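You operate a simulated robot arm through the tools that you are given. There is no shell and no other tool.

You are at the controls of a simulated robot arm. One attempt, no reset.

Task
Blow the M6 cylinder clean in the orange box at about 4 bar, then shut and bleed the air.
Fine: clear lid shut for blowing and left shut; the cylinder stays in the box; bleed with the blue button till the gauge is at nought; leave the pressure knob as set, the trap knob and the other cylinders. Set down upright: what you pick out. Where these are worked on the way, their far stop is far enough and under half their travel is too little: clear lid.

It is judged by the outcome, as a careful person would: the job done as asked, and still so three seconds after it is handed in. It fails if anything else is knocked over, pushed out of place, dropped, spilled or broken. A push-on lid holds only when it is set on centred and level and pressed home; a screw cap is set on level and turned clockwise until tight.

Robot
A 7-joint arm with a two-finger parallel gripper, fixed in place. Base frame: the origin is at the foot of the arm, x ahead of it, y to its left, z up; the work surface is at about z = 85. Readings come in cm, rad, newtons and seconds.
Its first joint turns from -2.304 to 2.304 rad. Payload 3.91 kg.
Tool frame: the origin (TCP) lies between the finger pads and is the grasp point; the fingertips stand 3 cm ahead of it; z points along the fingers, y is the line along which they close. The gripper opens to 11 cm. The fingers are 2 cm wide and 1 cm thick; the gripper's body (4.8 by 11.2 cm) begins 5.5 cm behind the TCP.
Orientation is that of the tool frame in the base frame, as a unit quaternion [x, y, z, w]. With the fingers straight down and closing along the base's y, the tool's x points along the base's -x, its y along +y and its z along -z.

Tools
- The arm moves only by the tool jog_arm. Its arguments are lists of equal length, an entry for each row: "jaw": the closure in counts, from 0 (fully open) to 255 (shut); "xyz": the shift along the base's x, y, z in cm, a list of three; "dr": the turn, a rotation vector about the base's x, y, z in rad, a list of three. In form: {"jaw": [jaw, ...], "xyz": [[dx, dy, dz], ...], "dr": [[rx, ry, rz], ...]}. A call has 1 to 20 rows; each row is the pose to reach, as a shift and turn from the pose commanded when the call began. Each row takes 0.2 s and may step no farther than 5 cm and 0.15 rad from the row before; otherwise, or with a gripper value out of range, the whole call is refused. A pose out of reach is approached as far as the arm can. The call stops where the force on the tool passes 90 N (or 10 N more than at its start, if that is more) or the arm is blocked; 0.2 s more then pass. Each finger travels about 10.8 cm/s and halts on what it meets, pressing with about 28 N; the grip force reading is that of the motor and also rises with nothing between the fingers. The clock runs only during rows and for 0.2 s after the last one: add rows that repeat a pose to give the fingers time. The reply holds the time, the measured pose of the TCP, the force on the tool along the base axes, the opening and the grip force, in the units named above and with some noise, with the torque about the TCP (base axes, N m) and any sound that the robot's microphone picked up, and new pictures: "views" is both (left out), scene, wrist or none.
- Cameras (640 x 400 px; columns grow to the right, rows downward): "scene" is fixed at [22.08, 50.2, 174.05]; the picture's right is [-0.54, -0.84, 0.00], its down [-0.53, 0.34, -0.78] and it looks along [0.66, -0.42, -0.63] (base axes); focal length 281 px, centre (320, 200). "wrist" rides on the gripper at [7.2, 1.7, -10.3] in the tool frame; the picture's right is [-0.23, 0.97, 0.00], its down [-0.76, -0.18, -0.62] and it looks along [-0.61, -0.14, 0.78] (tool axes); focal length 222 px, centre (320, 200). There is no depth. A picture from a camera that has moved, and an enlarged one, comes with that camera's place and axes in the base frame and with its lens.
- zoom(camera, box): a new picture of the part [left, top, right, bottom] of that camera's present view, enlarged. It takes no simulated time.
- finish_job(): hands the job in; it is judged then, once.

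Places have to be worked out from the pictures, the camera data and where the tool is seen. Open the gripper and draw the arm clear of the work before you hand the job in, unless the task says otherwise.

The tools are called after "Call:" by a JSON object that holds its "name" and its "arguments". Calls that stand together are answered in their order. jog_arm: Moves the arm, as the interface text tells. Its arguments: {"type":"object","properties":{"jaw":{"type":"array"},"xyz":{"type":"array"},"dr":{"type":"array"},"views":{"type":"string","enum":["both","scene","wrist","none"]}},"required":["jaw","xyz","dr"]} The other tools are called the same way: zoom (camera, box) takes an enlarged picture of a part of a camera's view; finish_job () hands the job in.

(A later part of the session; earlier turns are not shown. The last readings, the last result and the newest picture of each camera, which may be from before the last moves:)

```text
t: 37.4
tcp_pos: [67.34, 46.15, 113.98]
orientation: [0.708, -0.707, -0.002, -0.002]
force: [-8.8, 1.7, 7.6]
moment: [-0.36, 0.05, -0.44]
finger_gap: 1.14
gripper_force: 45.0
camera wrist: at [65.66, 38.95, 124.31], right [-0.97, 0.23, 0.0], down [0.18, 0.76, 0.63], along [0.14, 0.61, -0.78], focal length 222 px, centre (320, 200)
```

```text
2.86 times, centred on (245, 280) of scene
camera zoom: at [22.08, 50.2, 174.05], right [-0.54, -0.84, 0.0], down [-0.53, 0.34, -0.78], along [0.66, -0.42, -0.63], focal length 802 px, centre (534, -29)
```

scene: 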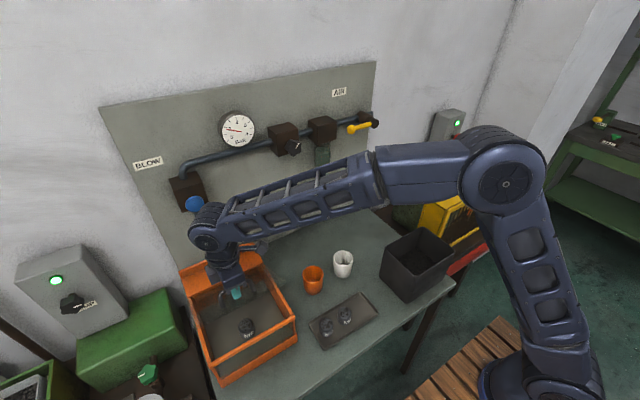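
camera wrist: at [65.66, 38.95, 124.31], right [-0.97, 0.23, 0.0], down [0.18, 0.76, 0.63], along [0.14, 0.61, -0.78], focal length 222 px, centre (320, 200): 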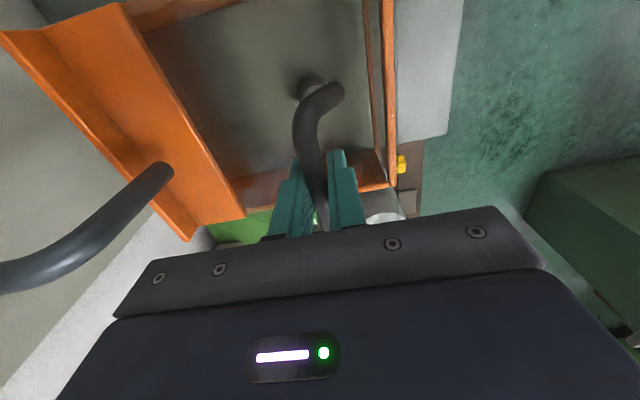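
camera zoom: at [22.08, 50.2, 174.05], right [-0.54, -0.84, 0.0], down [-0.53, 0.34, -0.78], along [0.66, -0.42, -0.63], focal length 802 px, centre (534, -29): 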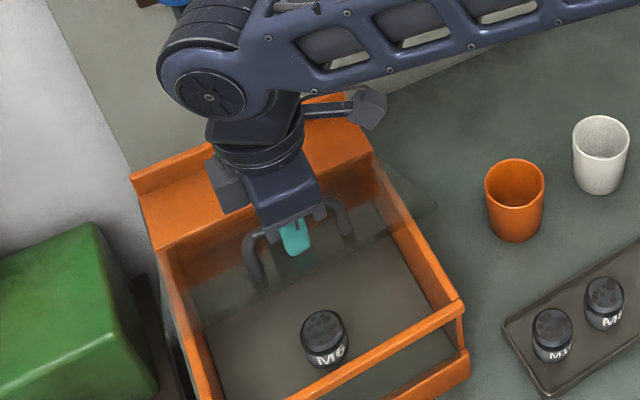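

Forces are low again with the bar gripped at its middle. Continuing the closing arc until the lid is nearly shut.

Call:
{"name": "jog_arm", "arguments": {"jaw": [255, 255, 255, 255, 255, 255, 255], "xyz": [[-0.98, 0, -1.11], [-2.09, 0, -2.73], [-3.04, 0, -4.46], [-3.81, 0, -6.28], [-4.44, 0, -8.14], [-4.66, 0, -9.0], [-4.66, 0, -9.0]], "dr": [[0, 0, 0], [0, 0, 0], [0, 0, 0], [0, 0, 0], [0, 0, 0], [0, 0, 0], [0, 0, 0]]}}

Call:
{"name": "zoom", "arguments": {"camera": "scene", "box": [180, 230, 310, 390]}}

```text
t: 39.0
tcp_pos: [62.68, 46.08, 105.11]
orientation: [0.708, -0.707, -0.001, -0.001]
force: [-0.1, 8.2, -1.4]
moment: [0.3, -0.05, -0.11]
finger_gap: 1.14
gripper_force: 44.5
camera wrist: at [60.94, 38.9, 115.39], right [-0.97, 0.23, 0.0], down [0.18, 0.76, 0.63], along [0.14, 0.61, -0.78], focal length 222 px, centre (320, 200)
```

scene: 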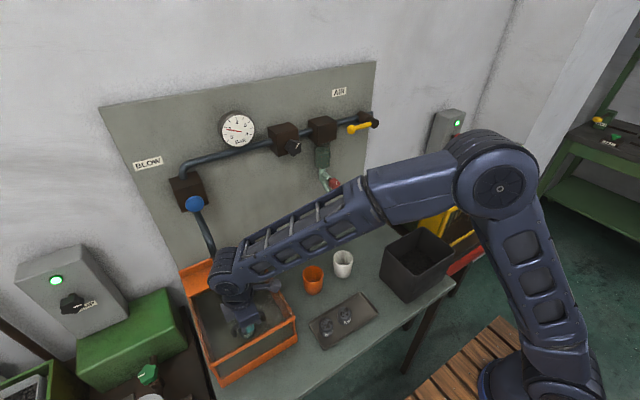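
wrist: 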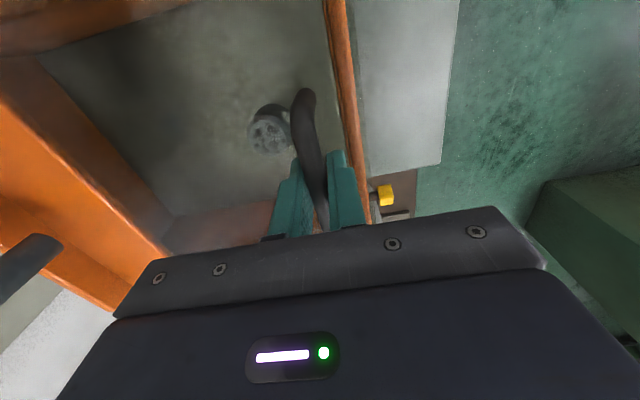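

```text
2.50 times, centred on (245, 310) of scene
camera zoom: at [22.08, 50.2, 174.05], right [-0.54, -0.84, 0.0], down [-0.53, 0.34, -0.78], along [0.66, -0.42, -0.63], focal length 702 px, centre (508, -75)
```

zoom: 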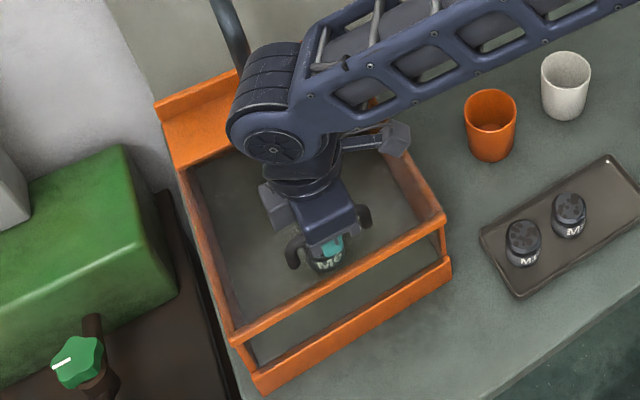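

Lid is almost shut. Lowering the last ~1 cm gently until upward contact force appears.

Call:
{"name": "jog_arm", "arguments": {"jaw": [255, 255, 255, 255], "xyz": [[-0.05, 0, -0.4], [-0.1, 0, -0.8], [-0.12, 0, -1.1], [-0.12, 0, -1.2]], "dr": [[0, 0, 0], [0, 0, 0], [0, 0, 0], [0, 0, 0]], "views": "wrist"}}

```text
t: 40.0
tcp_pos: [62.48, 46.02, 104.01]
orientation: [0.707, -0.707, 0.0, -0.001]
force: [-8.2, 6.7, 30.5]
moment: [0.03, 0.02, -0.02]
finger_gap: 1.18
gripper_force: 45.0
camera wrist: at [60.76, 38.84, 114.39], right [-0.97, 0.23, 0.0], down [0.18, 0.76, 0.63], along [0.14, 0.61, -0.78], focal length 222 px, centre (320, 200)
```

wrist: 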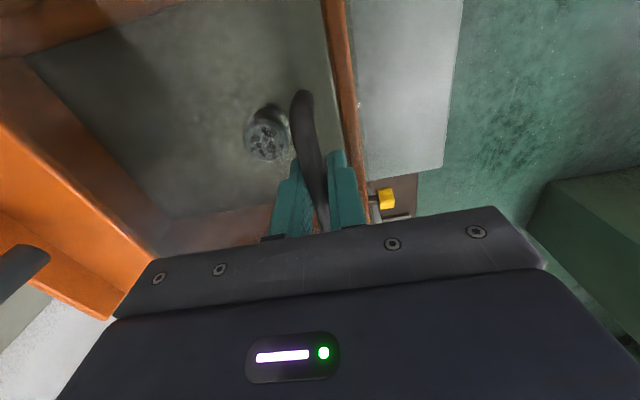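

Lid is home (30 N contact at the original closed height). Releasing and lifting clear, then comparing with the initial closed view.

Call:
{"name": "jog_arm", "arguments": {"jaw": [255, 225, 205, 200, 200, 200, 200], "xyz": [[0, 0, 0.2], [0, 0, 0.2], [0, 0, 0.3], [0, 0, 0.3], [0, 0, 3], [0, 0, 7], [-4, 0, 11]], "dr": [[0, 0, 0], [0, 0, 0], [0, 0, 0], [0, 0, 0], [0, 0, 0], [0, 0, 0], [0, 0, 0]]}}

Call:
{"name": "zoom", "arguments": {"camera": "scene", "box": [170, 230, 310, 390]}}

Call:
{"name": "zoom", "arguments": {"camera": "wrist", "box": [120, 0, 440, 240]}}

```text
refused: row 7 steps farther than a row can; nothing moved
```

```text
2.50 times, centred on (240, 310) of scene
camera zoom: at [22.08, 50.2, 174.05], right [-0.54, -0.84, 0.0], down [-0.53, 0.34, -0.78], along [0.66, -0.42, -0.63], focal length 702 px, centre (520, -75)
```

zoom: 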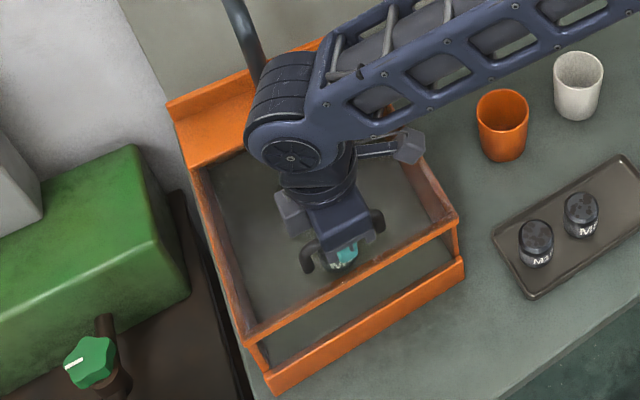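

```text
1.67 times, centred on (280, 120) of wrist
camera zoom: at [60.76, 38.84, 114.39], right [-0.97, 0.23, 0.0], down [0.18, 0.76, 0.63], along [0.14, 0.61, -0.78], focal length 370 px, centre (387, 333)
```

zoom: 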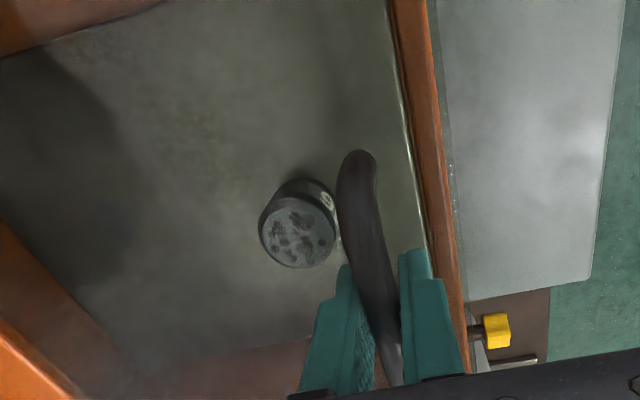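

Repeating with legal step sizes: open, lift straight up, back off.

Call:
{"name": "jog_arm", "arguments": {"jaw": [255, 225, 205, 200, 200, 200, 200, 200], "xyz": [[0, 0, 0.2], [0, 0, 0.2], [0, 0, 0.3], [0, 0, 0.3], [0, 0, 3], [0, 0, 7], [0, 0, 11], [-3, -3, 13]], "dr": [[0, 0, 0], [0, 0, 0], [0, 0, 0], [0, 0, 0], [0, 0, 0], [0, 0, 0], [0, 0, 0], [0, 0, 0]]}}

Call:
{"name": "zoom", "arguments": {"camera": "scene", "box": [170, 230, 310, 390]}}

Call:
{"name": "zoom", "arguments": {"camera": "wrist", "box": [120, 0, 440, 240]}}

```text
t: 41.8
tcp_pos: [59.61, 42.94, 116.67]
orientation: [-0.707, 0.707, 0.001, 0.0]
force: [-0.1, 0.0, -1.0]
moment: [0.0, 0.04, 0.03]
finger_gap: 2.4
gripper_force: 0.1
camera wrist: at [57.96, 35.73, 127.02], right [-0.97, 0.23, 0.0], down [0.18, 0.76, 0.62], along [0.14, 0.61, -0.78], focal length 222 px, centre (320, 200)
```

scene: 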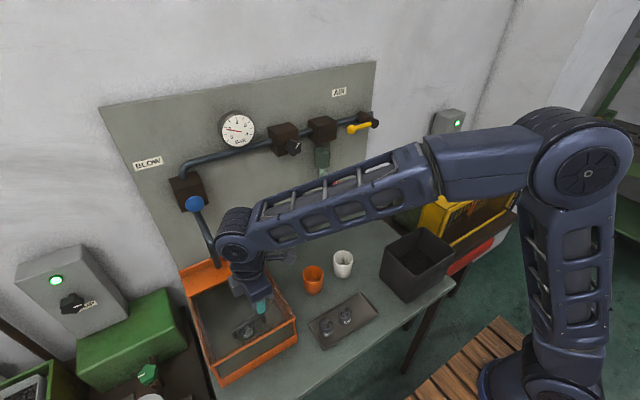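
wrist: 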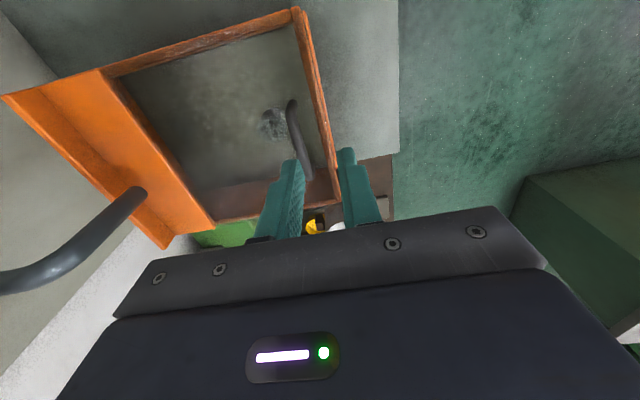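

```text
2.50 times, centred on (240, 310) of scene
camera zoom: at [22.08, 50.2, 174.05], right [-0.54, -0.84, 0.0], down [-0.53, 0.34, -0.78], along [0.66, -0.42, -0.63], focal length 702 px, centre (520, -75)
```

zoom: 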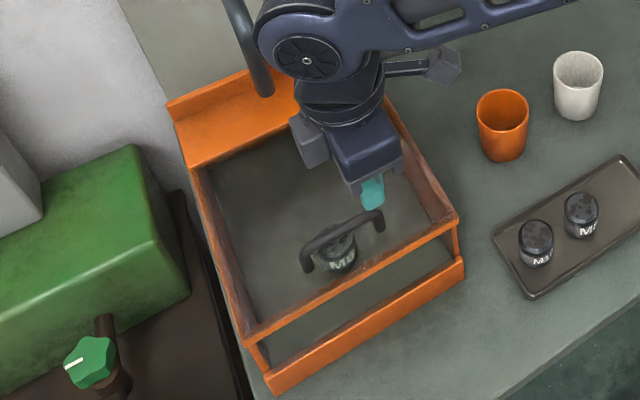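

```text
1.67 times, centred on (280, 120) of wrist
camera zoom: at [57.96, 35.73, 127.02], right [-0.97, 0.23, 0.0], down [0.18, 0.76, 0.62], along [0.14, 0.61, -0.78], focal length 370 px, centre (387, 333)
```

zoom: 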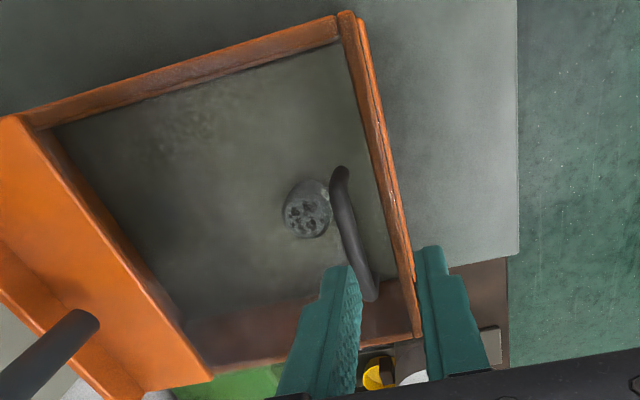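

The lid is shut exactly as at the start with the M6 inside. Next the air: I'll raise the arm, close the fingers and turn the tool to point forward (+x), moving to a point in front of the yellow lever.

Call:
{"name": "jog_arm", "arguments": {"jaw": [200, 220, 255, 255, 255, 255, 255, 255, 255, 255, 255, 255, 255, 255], "xyz": [[0, -1, 4], [0.5, -4, 7.5], [1.5, -8, 10], [2.5, -12, 12], [3.5, -16, 14], [4.5, -20, 16], [5.5, -24, 17.5], [6.5, -28, 19], [7.5, -32, 20], [8.5, -36, 20], [9.5, -40, 20], [10.4, -44, 20], [10.4, -48, 20], [10.4, -50, 20]], "dr": [[0, 0, 0], [0, -0.12, 0], [0, -0.25, 0], [0, -0.38, 0], [0, -0.51, 0], [0, -0.64, 0], [0, -0.77, 0], [0, -0.9, 0], [0, -1.03, 0], [0, -1.16, 0], [0, -1.29, 0], [0, -1.43, 0], [0, -1.571, 0], [0, -1.571, 0]]}}

Call:
{"name": "zoom", "arguments": {"camera": "scene", "box": [200, 80, 440, 230]}}

```text
t: 44.8
tcp_pos: [70.02, -6.71, 136.67]
orientation: [0.501, -0.499, 0.501, -0.499]
force: [-0.1, 5.2, -1.0]
moment: [-0.01, -0.03, -0.41]
finger_gap: 0.0
gripper_force: 27.9
camera wrist: at [59.7, -13.92, 135.07], right [0.0, 0.22, -0.97], down [-0.62, 0.76, 0.18], along [0.78, 0.61, 0.14], focal length 222 px, centre (320, 200)
```

scene: 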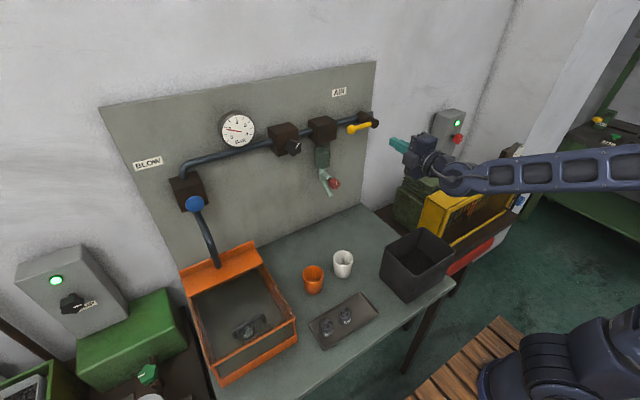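
wrist: 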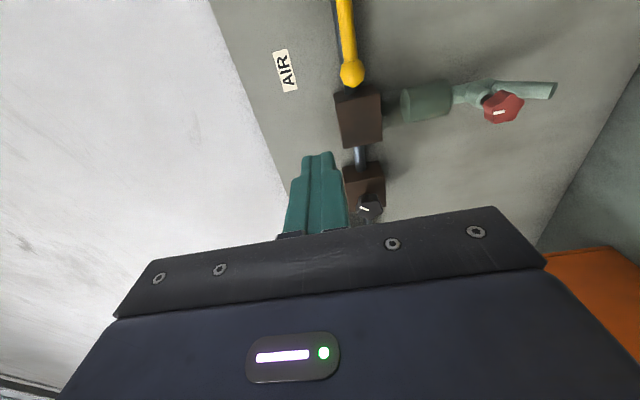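

```text
2.67 times, centred on (320, 155) of scene
camera zoom: at [22.08, 50.2, 174.05], right [-0.54, -0.84, 0.0], down [-0.53, 0.34, -0.78], along [0.66, -0.42, -0.63], focal length 749 px, centre (320, 320)
```

zoom: 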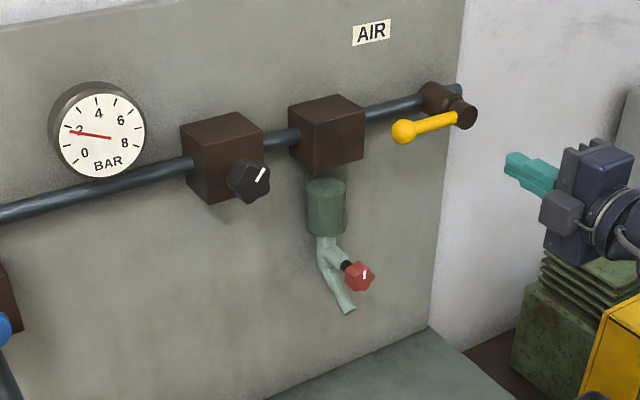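

The ball of the lever triangulates to about (92.8, −7.8, 132.2), pivot near (93.5, −17.7, 132). I'll place the closed fingers just above the lever and then test pressing down gently.

Call:
{"name": "jog_arm", "arguments": {"jaw": [255, 255, 255, 255, 255, 255, 255], "xyz": [[4, -1, 0.5], [8, -2, 1], [12, -2.8, 1], [15, -2.8, 1], [18, -2.8, 1], [20.5, -2.8, 1], [20.5, -2.8, 1]], "dr": [[0, 0, 0], [0, 0, 0], [0, 0, 0], [0, 0, 0], [0, 0, 0], [0, 0, 0], [0, 0, 0]]}}

Call:
{"name": "zoom", "arguments": {"camera": "scene", "box": [300, 80, 420, 160]}}

Call:
{"name": "zoom", "arguments": {"camera": "wrist", "box": [220, 0, 500, 240]}}

```text
t: 46.4
tcp_pos: [90.28, -9.61, 138.13]
orientation: [0.501, -0.498, 0.5, -0.501]
force: [-0.2, 0.8, -0.1]
moment: [0.02, -0.01, -0.07]
finger_gap: 0.0
gripper_force: 28.1
camera wrist: at [80.0, -16.85, 136.45], right [0.0, 0.23, -0.97], down [-0.63, 0.76, 0.18], along [0.78, 0.61, 0.14], focal length 222 px, centre (320, 200)
```

scene: 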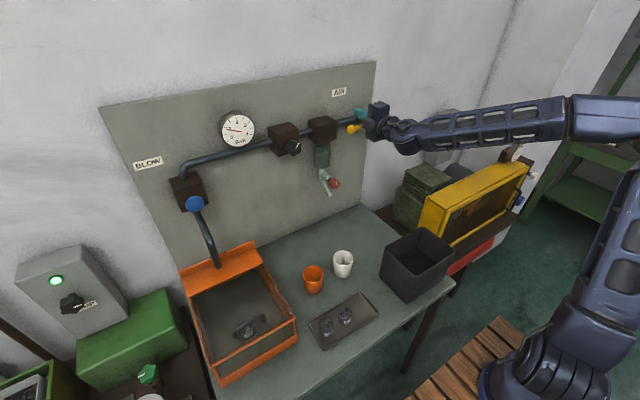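
wrist: 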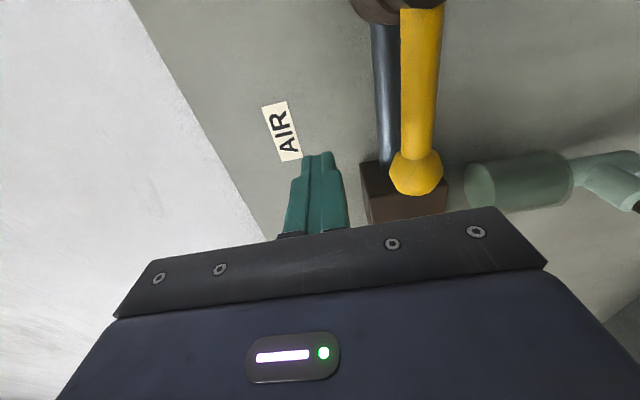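

```text
5.00 times, centred on (360, 120) of scene
camera zoom: at [22.08, 50.2, 174.05], right [-0.54, -0.84, 0.0], down [-0.53, 0.34, -0.78], along [0.66, -0.42, -0.63], focal length 1404 px, centre (120, 600)
```

zoom: 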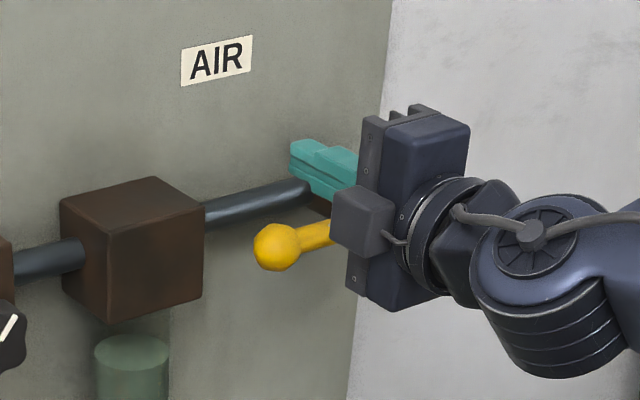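

```text
1.67 times, centred on (360, 120) of wrist
camera zoom: at [80.0, -16.85, 136.45], right [0.0, 0.23, -0.97], down [-0.63, 0.76, 0.18], along [0.78, 0.61, 0.14], focal length 370 px, centre (253, 333)
```

zoom: 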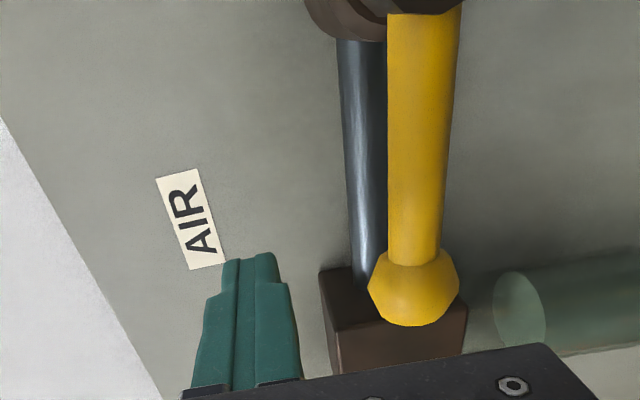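

Lever rod top is ~3.9 cm below my fingers' underside. Lowering onto it a little past contact and checking the force.

Call:
{"name": "jog_arm", "arguments": {"jaw": [255, 255, 255, 255, 255], "xyz": [[0.7, 0, -1.5], [0.7, 0, -3], [0.7, 0, -4], [0.7, 0, -4.6], [0.7, 0, -4.6]], "dr": [[0, 0, 0], [0, 0, 0], [0, 0, 0], [0, 0, 0], [0, 0, 0]]}}

Call:
{"name": "zoom", "arguments": {"camera": "scene", "box": [200, 80, 420, 220]}}

```text
t: 47.6
tcp_pos: [91.11, -9.93, 133.81]
orientation: [-0.497, 0.497, -0.503, 0.503]
force: [5.8, -0.4, 84.4]
moment: [0.76, -1.42, -0.07]
finger_gap: 0.03
gripper_force: 28.0
camera wrist: at [80.71, -17.05, 132.16], right [0.01, 0.23, -0.97], down [-0.63, 0.76, 0.17], along [0.78, 0.61, 0.15], focal length 222 px, centre (320, 200)
```

scene: 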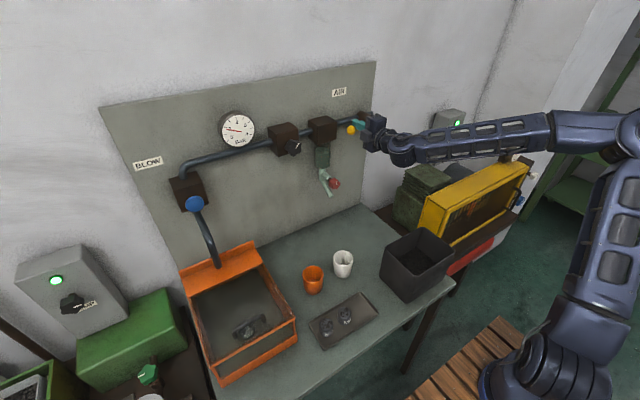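
wrist: 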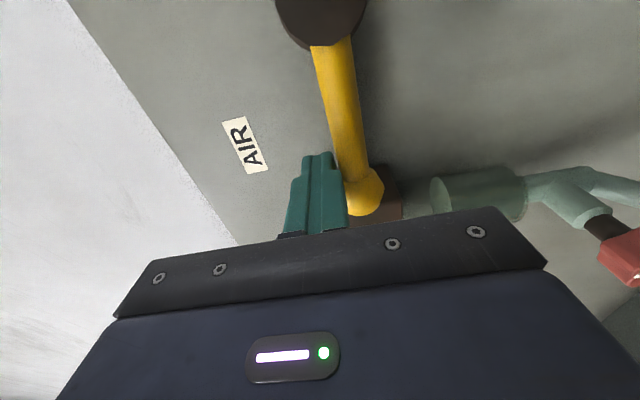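

```text
2.86 times, centred on (310, 150) of scene
camera zoom: at [22.08, 50.2, 174.05], right [-0.54, -0.84, 0.0], down [-0.53, 0.34, -0.78], along [0.66, -0.42, -0.63], focal length 802 px, centre (349, 343)
```

zoom: 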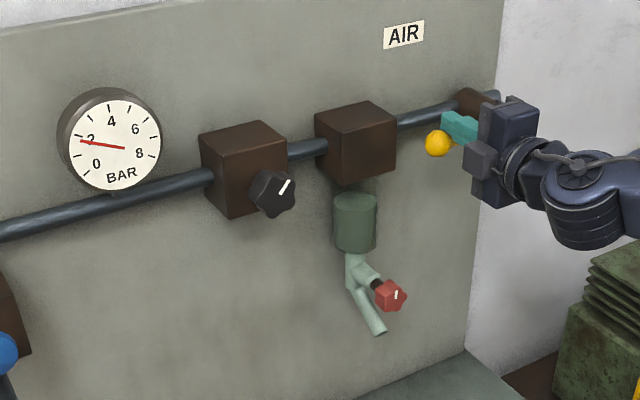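

Pressing down meets a hard stop (84 N, lever hardly moved), so the lever's travel must be upward. I'll back off, go beneath it and prepare to push it up.

Call:
{"name": "jog_arm", "arguments": {"jaw": [255, 255, 255, 255, 255, 255, 255, 255, 255], "xyz": [[0, 0, 1.5], [-4, 0, 1.5], [-8, 0, 0.5], [-8, -0.5, -3], [-8, -0.9, -6], [-4, -0.9, -6], [0, -0.9, -6], [0, -0.9, -5.2], [0, -0.9, -5.2]], "dr": [[0, 0, 0], [0, 0, 0], [0, 0, 0], [0, 0, 0], [0, 0, 0], [0, 0, 0], [0, 0, 0], [0, 0, 0], [0, 0, 0]]}}

Call:
{"name": "zoom", "arguments": {"camera": "wrist", "box": [220, 0, 500, 240]}}

Call:
{"name": "zoom", "arguments": {"camera": "scene", "box": [200, 80, 420, 220]}}

```text
t: 49.6
tcp_pos: [91.26, -10.62, 128.19]
orientation: [-0.501, 0.499, -0.499, 0.501]
force: [-0.1, -0.7, 0.1]
moment: [-0.03, 0.02, 0.04]
finger_gap: 0.02
gripper_force: 27.8
camera wrist: at [81.0, -17.87, 126.62], right [0.0, 0.23, -0.97], down [-0.63, 0.76, 0.18], along [0.78, 0.61, 0.14], focal length 222 px, centre (320, 200)
```

scene: 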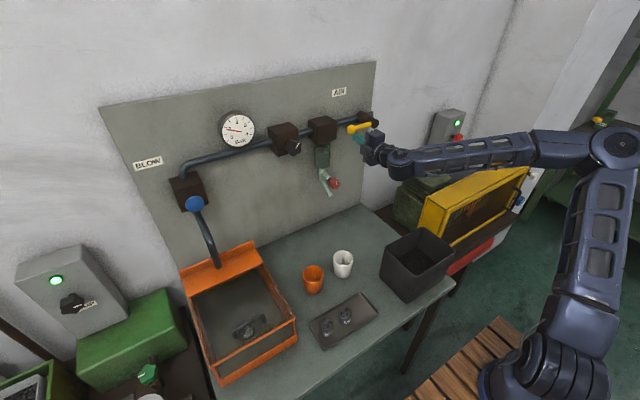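
wrist: 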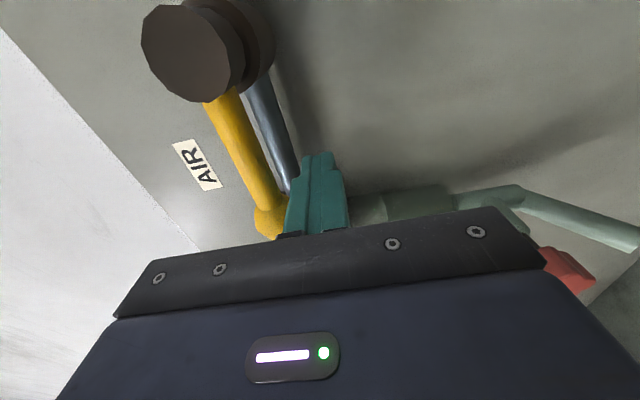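

```text
1.67 times, centred on (360, 120) of wrist
camera zoom: at [81.0, -17.87, 126.62], right [0.0, 0.23, -0.97], down [-0.63, 0.76, 0.18], along [0.78, 0.61, 0.14], focal length 370 px, centre (253, 333)
```

zoom: 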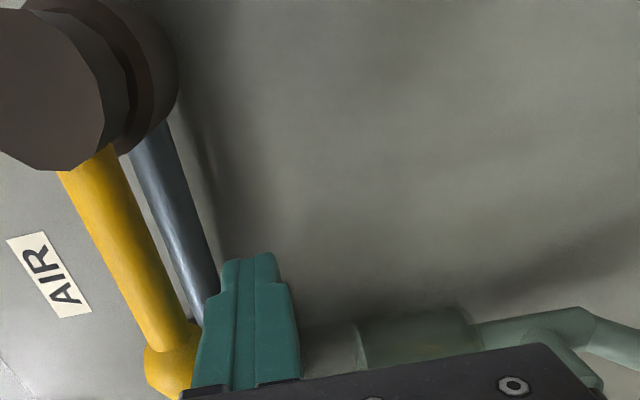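

```text
2.86 times, centred on (310, 150) of scene
camera zoom: at [22.08, 50.2, 174.05], right [-0.54, -0.84, 0.0], down [-0.53, 0.34, -0.78], along [0.66, -0.42, -0.63], focal length 802 px, centre (349, 343)
```

zoom: 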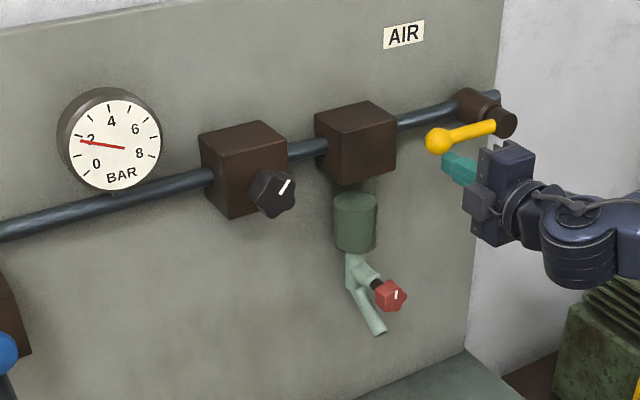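

Fingers are now under the lever. Pushing up a little and watching force and gauge.

Call:
{"name": "jog_arm", "arguments": {"jaw": [255, 255, 255, 255], "xyz": [[0, 0, 1.5], [0, 0, 2.7], [0, 0.1, 3.9], [0, 0.1, 3.9]], "dr": [[0, 0, 0], [0, 0, 0], [0, 0, 0], [0, 0, 0]]}}

Call:
{"name": "zoom", "arguments": {"camera": "scene", "box": [200, 80, 420, 220]}}

```text
t: 50.6
tcp_pos: [91.23, -10.6, 132.0]
orientation: [-0.5, 0.499, -0.5, 0.501]
force: [0.5, 0.4, 1.0]
moment: [-0.01, -0.03, 0.01]
finger_gap: 0.0
gripper_force: 27.7
camera wrist: at [80.97, -17.77, 130.41], right [0.0, 0.23, -0.97], down [-0.62, 0.76, 0.18], along [0.78, 0.61, 0.14], focal length 222 px, centre (320, 200)
```

scene: 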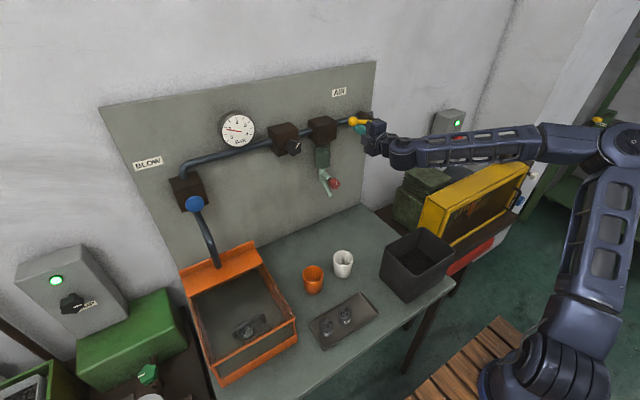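
wrist: 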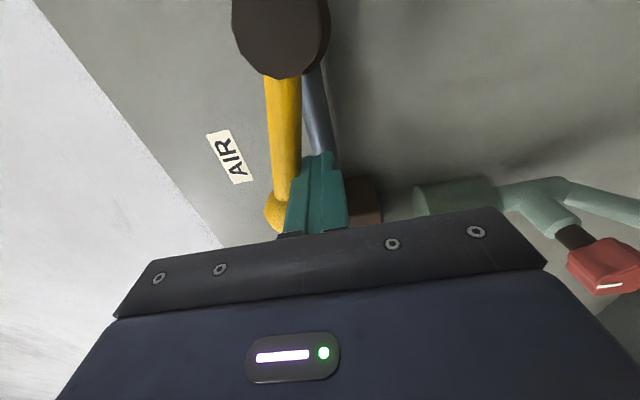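

```text
2.86 times, centred on (310, 150) of scene
camera zoom: at [22.08, 50.2, 174.05], right [-0.54, -0.84, 0.0], down [-0.53, 0.34, -0.78], along [0.66, -0.42, -0.63], focal length 802 px, centre (349, 343)
```

zoom: 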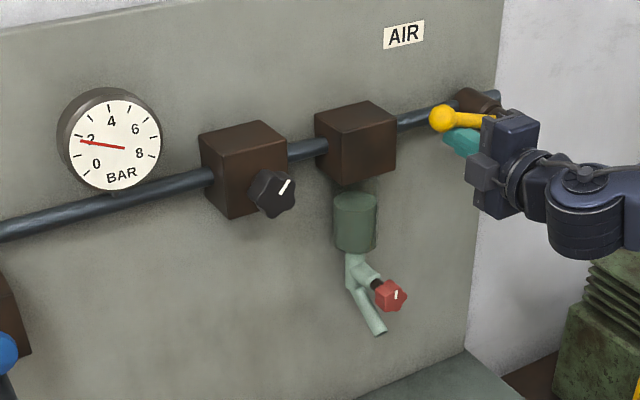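

The lever swings up freely; the gauge is unchanged so far. Continuing upward along its arc.

Call:
{"name": "jog_arm", "arguments": {"jaw": [255, 255, 255, 255, 255, 255, 255], "xyz": [[0, 0, 1.15], [0, -0.2, 2.2], [0, -0.65, 3.2], [0, -1.2, 4.2], [0, -1.9, 5.0], [0, -2.7, 5.8], [0, -2.7, 5.8]], "dr": [[0, 0, 0], [0, 0, 0], [0, 0, 0], [0, 0, 0], [0, 0, 0], [0, 0, 0], [0, 0, 0]]}}

Call:
{"name": "zoom", "arguments": {"camera": "scene", "box": [200, 60, 420, 200]}}

```text
t: 52.2
tcp_pos: [91.21, -13.14, 137.67]
orientation: [-0.5, 0.5, -0.5, 0.5]
force: [-0.8, -0.1, 0.9]
moment: [0.0, 0.03, 0.02]
finger_gap: 0.0
gripper_force: 28.1
camera wrist: at [80.91, -20.41, 136.08], right [0.0, 0.23, -0.97], down [-0.62, 0.76, 0.18], along [0.78, 0.61, 0.14], focal length 222 px, centre (320, 200)
```

scene: 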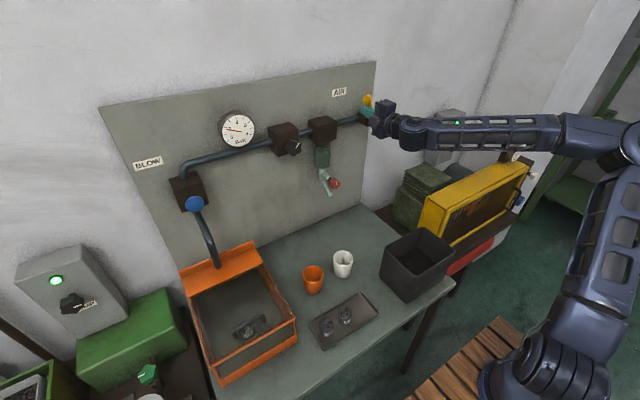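
wrist: 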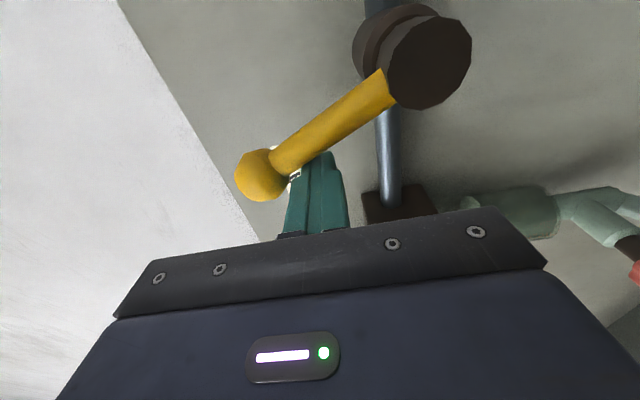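

```text
2.86 times, centred on (310, 130) of scene
camera zoom: at [22.08, 50.2, 174.05], right [-0.54, -0.84, 0.0], down [-0.53, 0.34, -0.78], along [0.66, -0.42, -0.63], focal length 802 px, centre (349, 400)
```

zoom: 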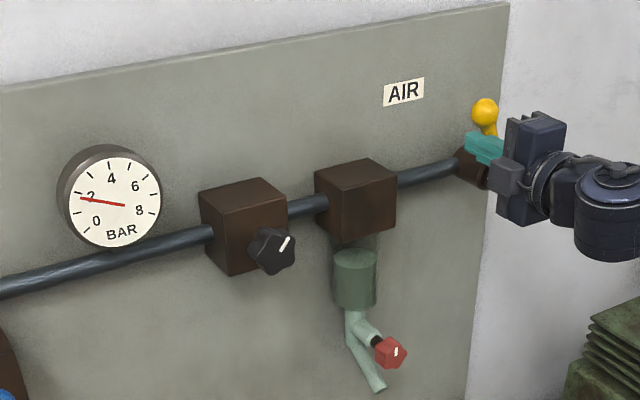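

Gauge still ~1.8 with the lever about 65° up. Pushing on to its upper stop to see whether the gauge reacts there.

Call:
{"name": "jog_arm", "arguments": {"jaw": [255, 255, 255, 255, 255], "xyz": [[0, -0.7, 0.5], [0, -1.5, 0.9], [0, -2.2, 1.1], [0, -2.8, 1.1], [0, -2.8, 1.1]], "dr": [[0, 0, 0], [0, 0, 0], [0, 0, 0], [0, 0, 0], [0, 0, 0]]}}

Call:
{"name": "zoom", "arguments": {"camera": "scene", "box": [200, 60, 420, 200]}}

Call:
{"name": "zoom", "arguments": {"camera": "scene", "box": [200, 100, 280, 155]}}

```text
t: 53.4
tcp_pos: [91.2, -16.06, 138.68]
orientation: [0.502, -0.498, 0.499, -0.501]
force: [-0.2, 0.6, 0.2]
moment: [-0.04, 0.0, 0.0]
finger_gap: 0.0
gripper_force: 28.6
camera wrist: at [80.98, -23.3, 137.14], right [0.0, 0.23, -0.97], down [-0.63, 0.76, 0.18], along [0.78, 0.61, 0.14], focal length 222 px, centre (320, 200)
```

scene: 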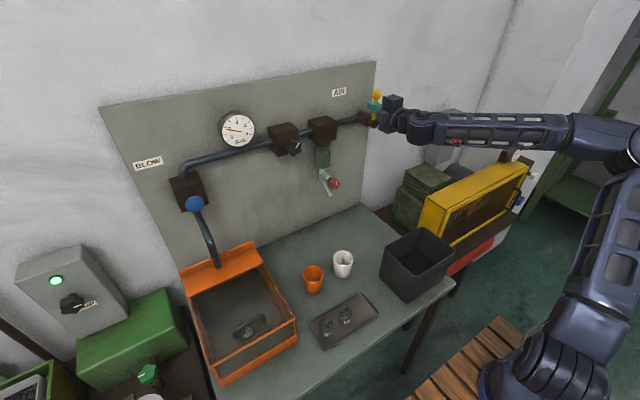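
wrist: 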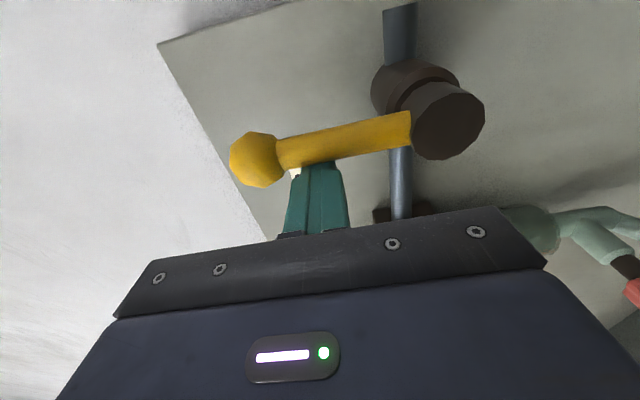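

```text
2.86 times, centred on (310, 130) of scene
camera zoom: at [22.08, 50.2, 174.05], right [-0.54, -0.84, 0.0], down [-0.53, 0.34, -0.78], along [0.66, -0.42, -0.63], focal length 802 px, centre (349, 400)
```

zoom: 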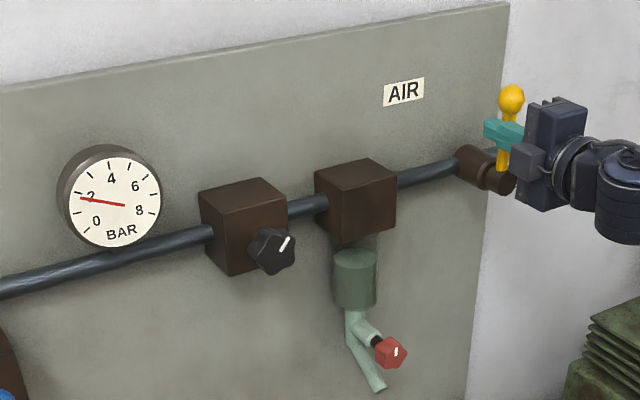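

```text
7.27 times, centred on (240, 128) of scene
camera zoom: at [22.08, 50.2, 174.05], right [-0.54, -0.84, 0.0], down [-0.53, 0.34, -0.78], along [0.66, -0.42, -0.63], focal length 2042 px, centre (902, 727)
```

zoom: 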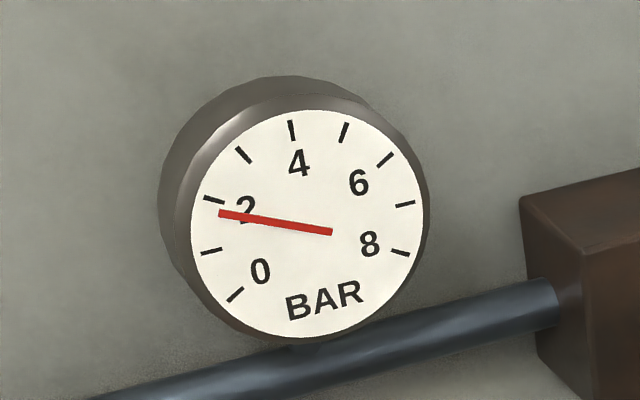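

Gauge stays at 1.75, so with the lever upright (across the pipe) it's shut, and it was open along the pipe with the regulator set at ~1.75 bar. I'll swing the lever back down to its open position from its far side.

Call:
{"name": "jog_arm", "arguments": {"jaw": [255, 255, 255, 255, 255, 255, 255, 255, 255, 255, 255, 255, 255, 255, 255, 255, 255, 255], "xyz": [[-4, 0.6, 0], [-8, 0.6, 0.6], [-8, -3, 0.6], [-8, -6, 0.6], [-4, -6, 0.6], [0, -6, 0.6], [0, -4.2, 0.6], [0, -2.6, 0.6], [0, -1.1, 0.6], [0, 0, 0.4], [0, 1, 0.1], [0, 2, -0.4], [0, 2.9, -1], [0, 3.7, -1.8], [0, 4.4, -2.6], [0, 4.9, -3.6], [0, 5.3, -4.4], [0, 5.3, -4.4]], "dr": [[0, 0, 0], [0, 0, 0], [0, 0, 0], [0, 0, 0], [0, 0, 0], [0, 0, 0], [0, 0, 0], [0, 0, 0], [0, 0, 0], [0, 0, 0], [0, 0, 0], [0, 0, 0], [0, 0, 0], [0, 0, 0], [0, 0, 0], [0, 0, 0], [0, 0, 0], [0, 0, 0]]}}

Call:
{"name": "zoom", "arguments": {"camera": "scene", "box": [200, 60, 420, 200]}}

```text
t: 57.2
tcp_pos: [91.28, -10.84, 134.33]
orientation: [-0.501, 0.499, -0.499, 0.502]
force: [0.6, 1.0, 0.0]
moment: [-0.03, 0.02, 0.03]
finger_gap: 0.0
gripper_force: 28.0
camera wrist: at [80.96, -18.01, 132.72], right [0.0, 0.23, -0.97], down [-0.63, 0.76, 0.18], along [0.78, 0.61, 0.14], focal length 222 px, centre (320, 200)
```

scene: 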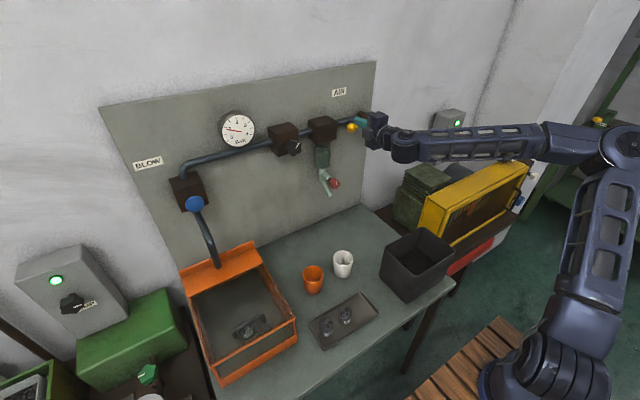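
wrist: 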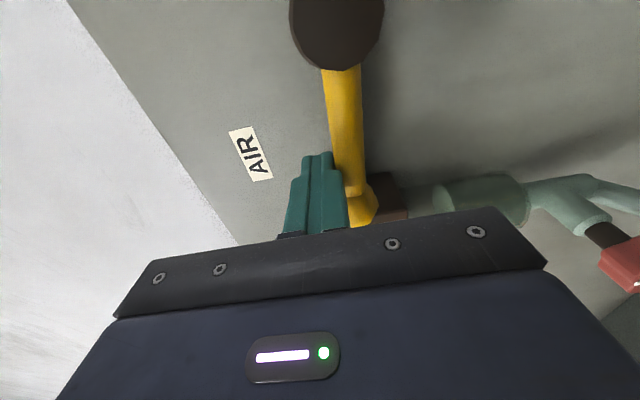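

```text
2.86 times, centred on (310, 130) of scene
camera zoom: at [22.08, 50.2, 174.05], right [-0.54, -0.84, 0.0], down [-0.53, 0.34, -0.78], along [0.66, -0.42, -0.63], focal length 802 px, centre (349, 400)
```

zoom: 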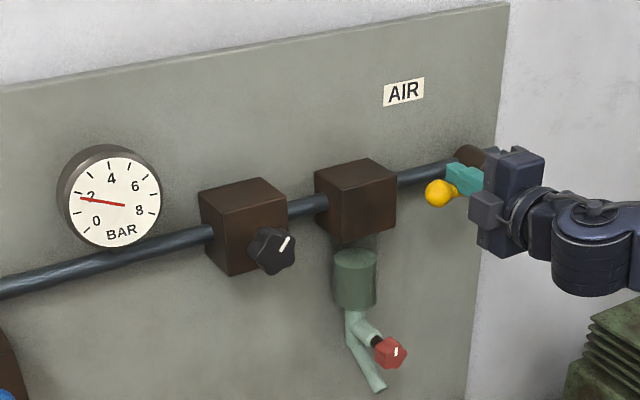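

The lever is back along the pipe; I'll press it lightly onto its stop, then back off and move in front of the pressure knob (≈ (91.5, 15.7, 132.4)) with the jaws open for a look.

Call:
{"name": "jog_arm", "arguments": {"jaw": [255, 255, 255, 255, 255, 220, 180, 140, 110, 80, 70, 70], "xyz": [[0, 0, -0.3], [0, 0, -0.5], [0, 0, 1], [-4, 0, 1.5], [-8, 0, 1.5], [-12, 3, 1.5], [-12, 7.5, 0.5], [-12, 12, -0.5], [-12, 16.5, -1.5], [-12, 21, -2], [-12, 25.5, -2], [-12, 26.5, -2]], "dr": [[0, 0, 0], [0, 0, 0], [0, 0, 0], [0, 0, 0], [0, 0, 0], [0, 0, 0], [0, 0, 0], [0, 0, 0], [0, 0, 0], [0, 0, 0], [0, 0, 0], [0, 0, 0]]}}

Call:
{"name": "zoom", "arguments": {"camera": "scene", "box": [200, 60, 420, 200]}}

Call:
{"name": "zoom", "arguments": {"camera": "wrist", "box": [200, 60, 440, 240]}}

```text
t: 59.8
tcp_pos: [79.22, 13.63, 132.35]
orientation: [-0.5, 0.499, -0.5, 0.501]
force: [0.5, 0.0, -0.7]
moment: [-0.03, -0.01, 0.03]
finger_gap: 7.98
gripper_force: 0.0
out of reach, approached as far as the arm can: row 11, 12
camera wrist: at [68.96, 6.49, 130.78], right [0.0, 0.23, -0.97], down [-0.62, 0.76, 0.18], along [0.78, 0.61, 0.14], focal length 222 px, centre (320, 200)
```

scene: 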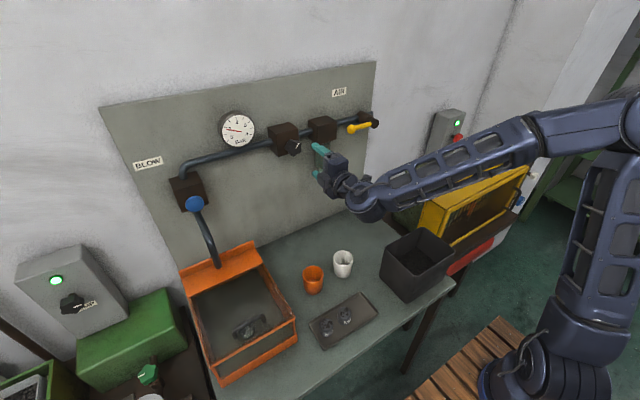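
wrist: 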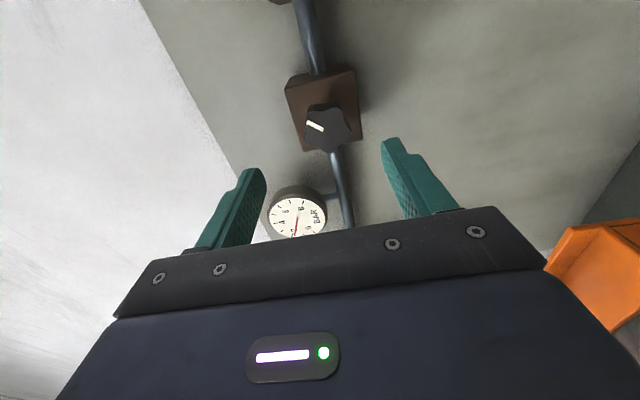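

```text
2.86 times, centred on (310, 130) of scene
camera zoom: at [22.08, 50.2, 174.05], right [-0.54, -0.84, 0.0], down [-0.53, 0.34, -0.78], along [0.66, -0.42, -0.63], focal length 802 px, centre (349, 400)
```

zoom: 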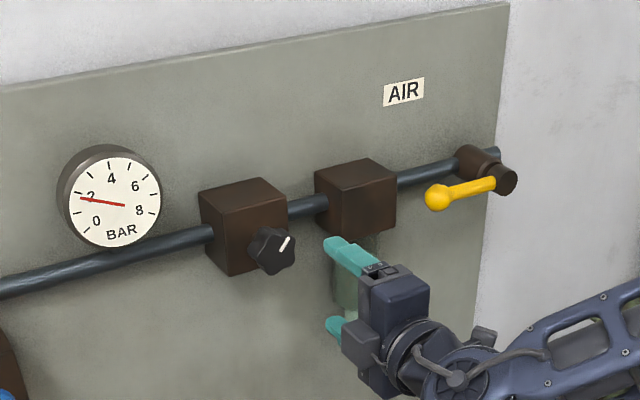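

```text
2.22 times, centred on (320, 150) of wrist
camera zoom: at [68.96, 6.49, 130.78], right [0.0, 0.23, -0.97], down [-0.62, 0.76, 0.18], along [0.78, 0.61, 0.14], focal length 494 px, centre (320, 311)
```

zoom: 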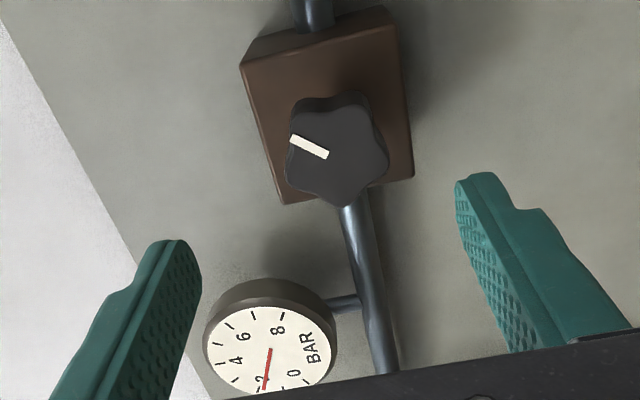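

The knob face centre triangulates to about (91.8, 15.3, 132.1) and the y motion stopped at 13.6 (reach limit of this posture). I'll try advancing in x while adding the y needed.

Call:
{"name": "jog_arm", "arguments": {"jaw": [70, 70, 70], "xyz": [[3, 0.5, 0], [5, 1.2, 0], [6, 1.7, -0.2]], "dr": [[0, 0, 0], [0, 0, 0], [0, 0, 0]]}}

Call:
{"name": "zoom", "arguments": {"camera": "wrist", "box": [200, 60, 440, 240]}}

```text
t: 60.6
tcp_pos: [81.36, 12.9, 133.88]
orientation: [-0.5, 0.5, -0.5, 0.5]
force: [-0.2, -0.3, -0.2]
moment: [-0.02, -0.04, -0.01]
finger_gap: 7.98
gripper_force: 0.0
out of reach, approached as far as the arm can: row 1, 2, 3
camera wrist: at [71.04, 5.64, 132.29], right [0.0, 0.23, -0.97], down [-0.62, 0.76, 0.18], along [0.78, 0.61, 0.14], focal length 222 px, centre (320, 200)
```

scene: 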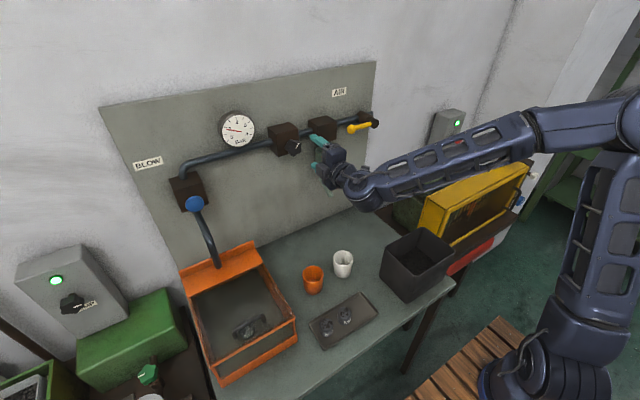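
wrist: 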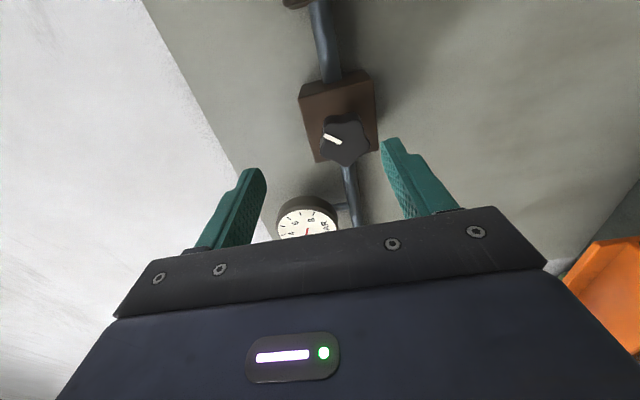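

```text
2.22 times, centred on (320, 150) of wrist
camera zoom: at [71.04, 5.64, 132.29], right [0.0, 0.23, -0.97], down [-0.62, 0.76, 0.18], along [0.78, 0.61, 0.14], focal length 494 px, centre (320, 311)
```

zoom: 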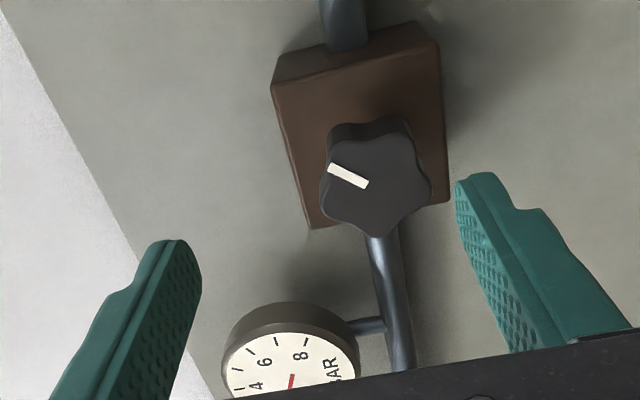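

Still limited in this posture. I'll try rolling the tool about x (+0.6 rad, the same sense needed to turn the knob clockwise) while staying put, to see if reach frees up.

Call:
{"name": "jog_arm", "arguments": {"jaw": [70, 70, 70, 70, 70, 70], "xyz": [[-1, 0, 0], [-1, 0, 0], [-1, 0, 0], [-1, 0, 0], [-1, 1, -1], [-1, 2.2, -1.5]], "dr": [[0.14, 0, 0], [0.28, 0, 0], [0.42, 0, 0], [0.56, 0, 0], [0.6, 0, 0], [0.6, 0, 0]]}}

```text
t: 62.0
tcp_pos: [80.08, 13.35, 132.95]
orientation: [-0.329, 0.625, -0.329, 0.626]
force: [0.7, 0.0, -0.5]
moment: [0.0, -0.01, 0.04]
finger_gap: 7.99
gripper_force: 0.0
out of reach, approached as far as the arm can: row 5, 6
camera wrist: at [69.74, 8.38, 127.47], right [0.0, 0.74, -0.67], down [-0.62, 0.53, 0.58], along [0.78, 0.42, 0.46], focal length 222 px, centre (320, 200)
```

scene: 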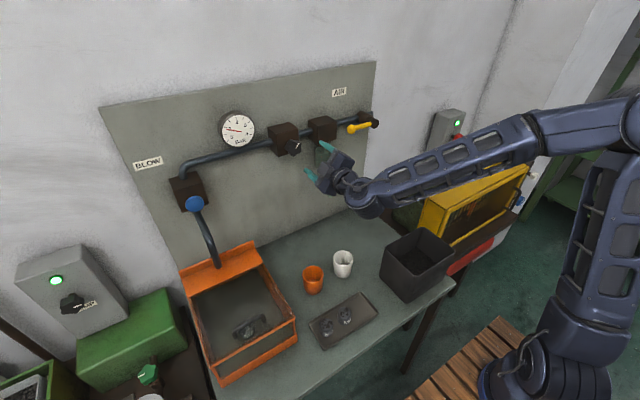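
wrist: 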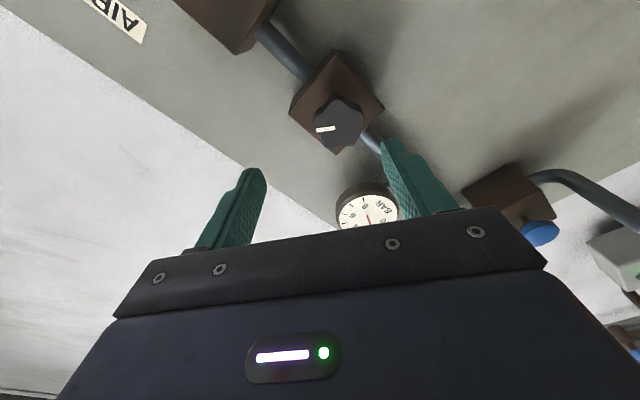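

Roll doesn't change the limit. I'll roll back partly and try yawing the tool slightly toward +y, in line with the forearm, to regain reach.

Call:
{"name": "jog_arm", "arguments": {"jaw": [70, 70, 70, 70, 70, 70], "xyz": [[0, 0, 0], [0, 0, 0], [0, 0.5, 0], [1, 1, -0.3], [2, 1.5, -0.5], [3, 2, -0.8]], "dr": [[0, 0, 0.1], [0, 0, 0.2], [0, 0, 0.3], [0, 0, 0.3], [0, 0, 0.3], [0, 0, 0.3]]}}

```text
t: 63.4
tcp_pos: [83.11, 15.34, 132.2]
orientation: [-0.42, 0.568, -0.232, 0.669]
force: [0.1, 0.5, -0.4]
moment: [0.01, 0.01, 0.01]
finger_gap: 7.99
gripper_force: 0.0
camera wrist: at [74.78, 7.58, 126.75], right [-0.22, 0.7, -0.68], down [-0.75, 0.32, 0.58], along [0.62, 0.63, 0.46], focal length 222 px, centre (320, 200)
```

scene: 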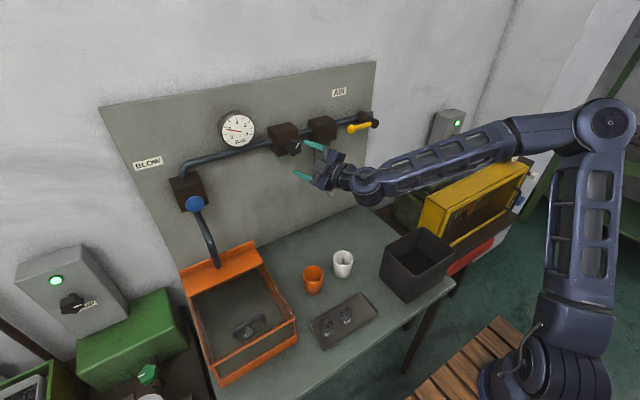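
wrist: 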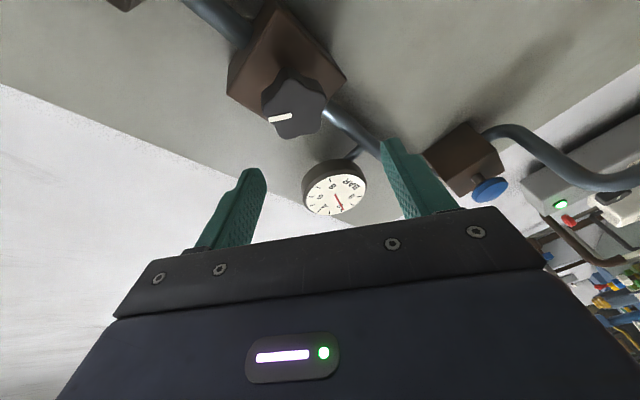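

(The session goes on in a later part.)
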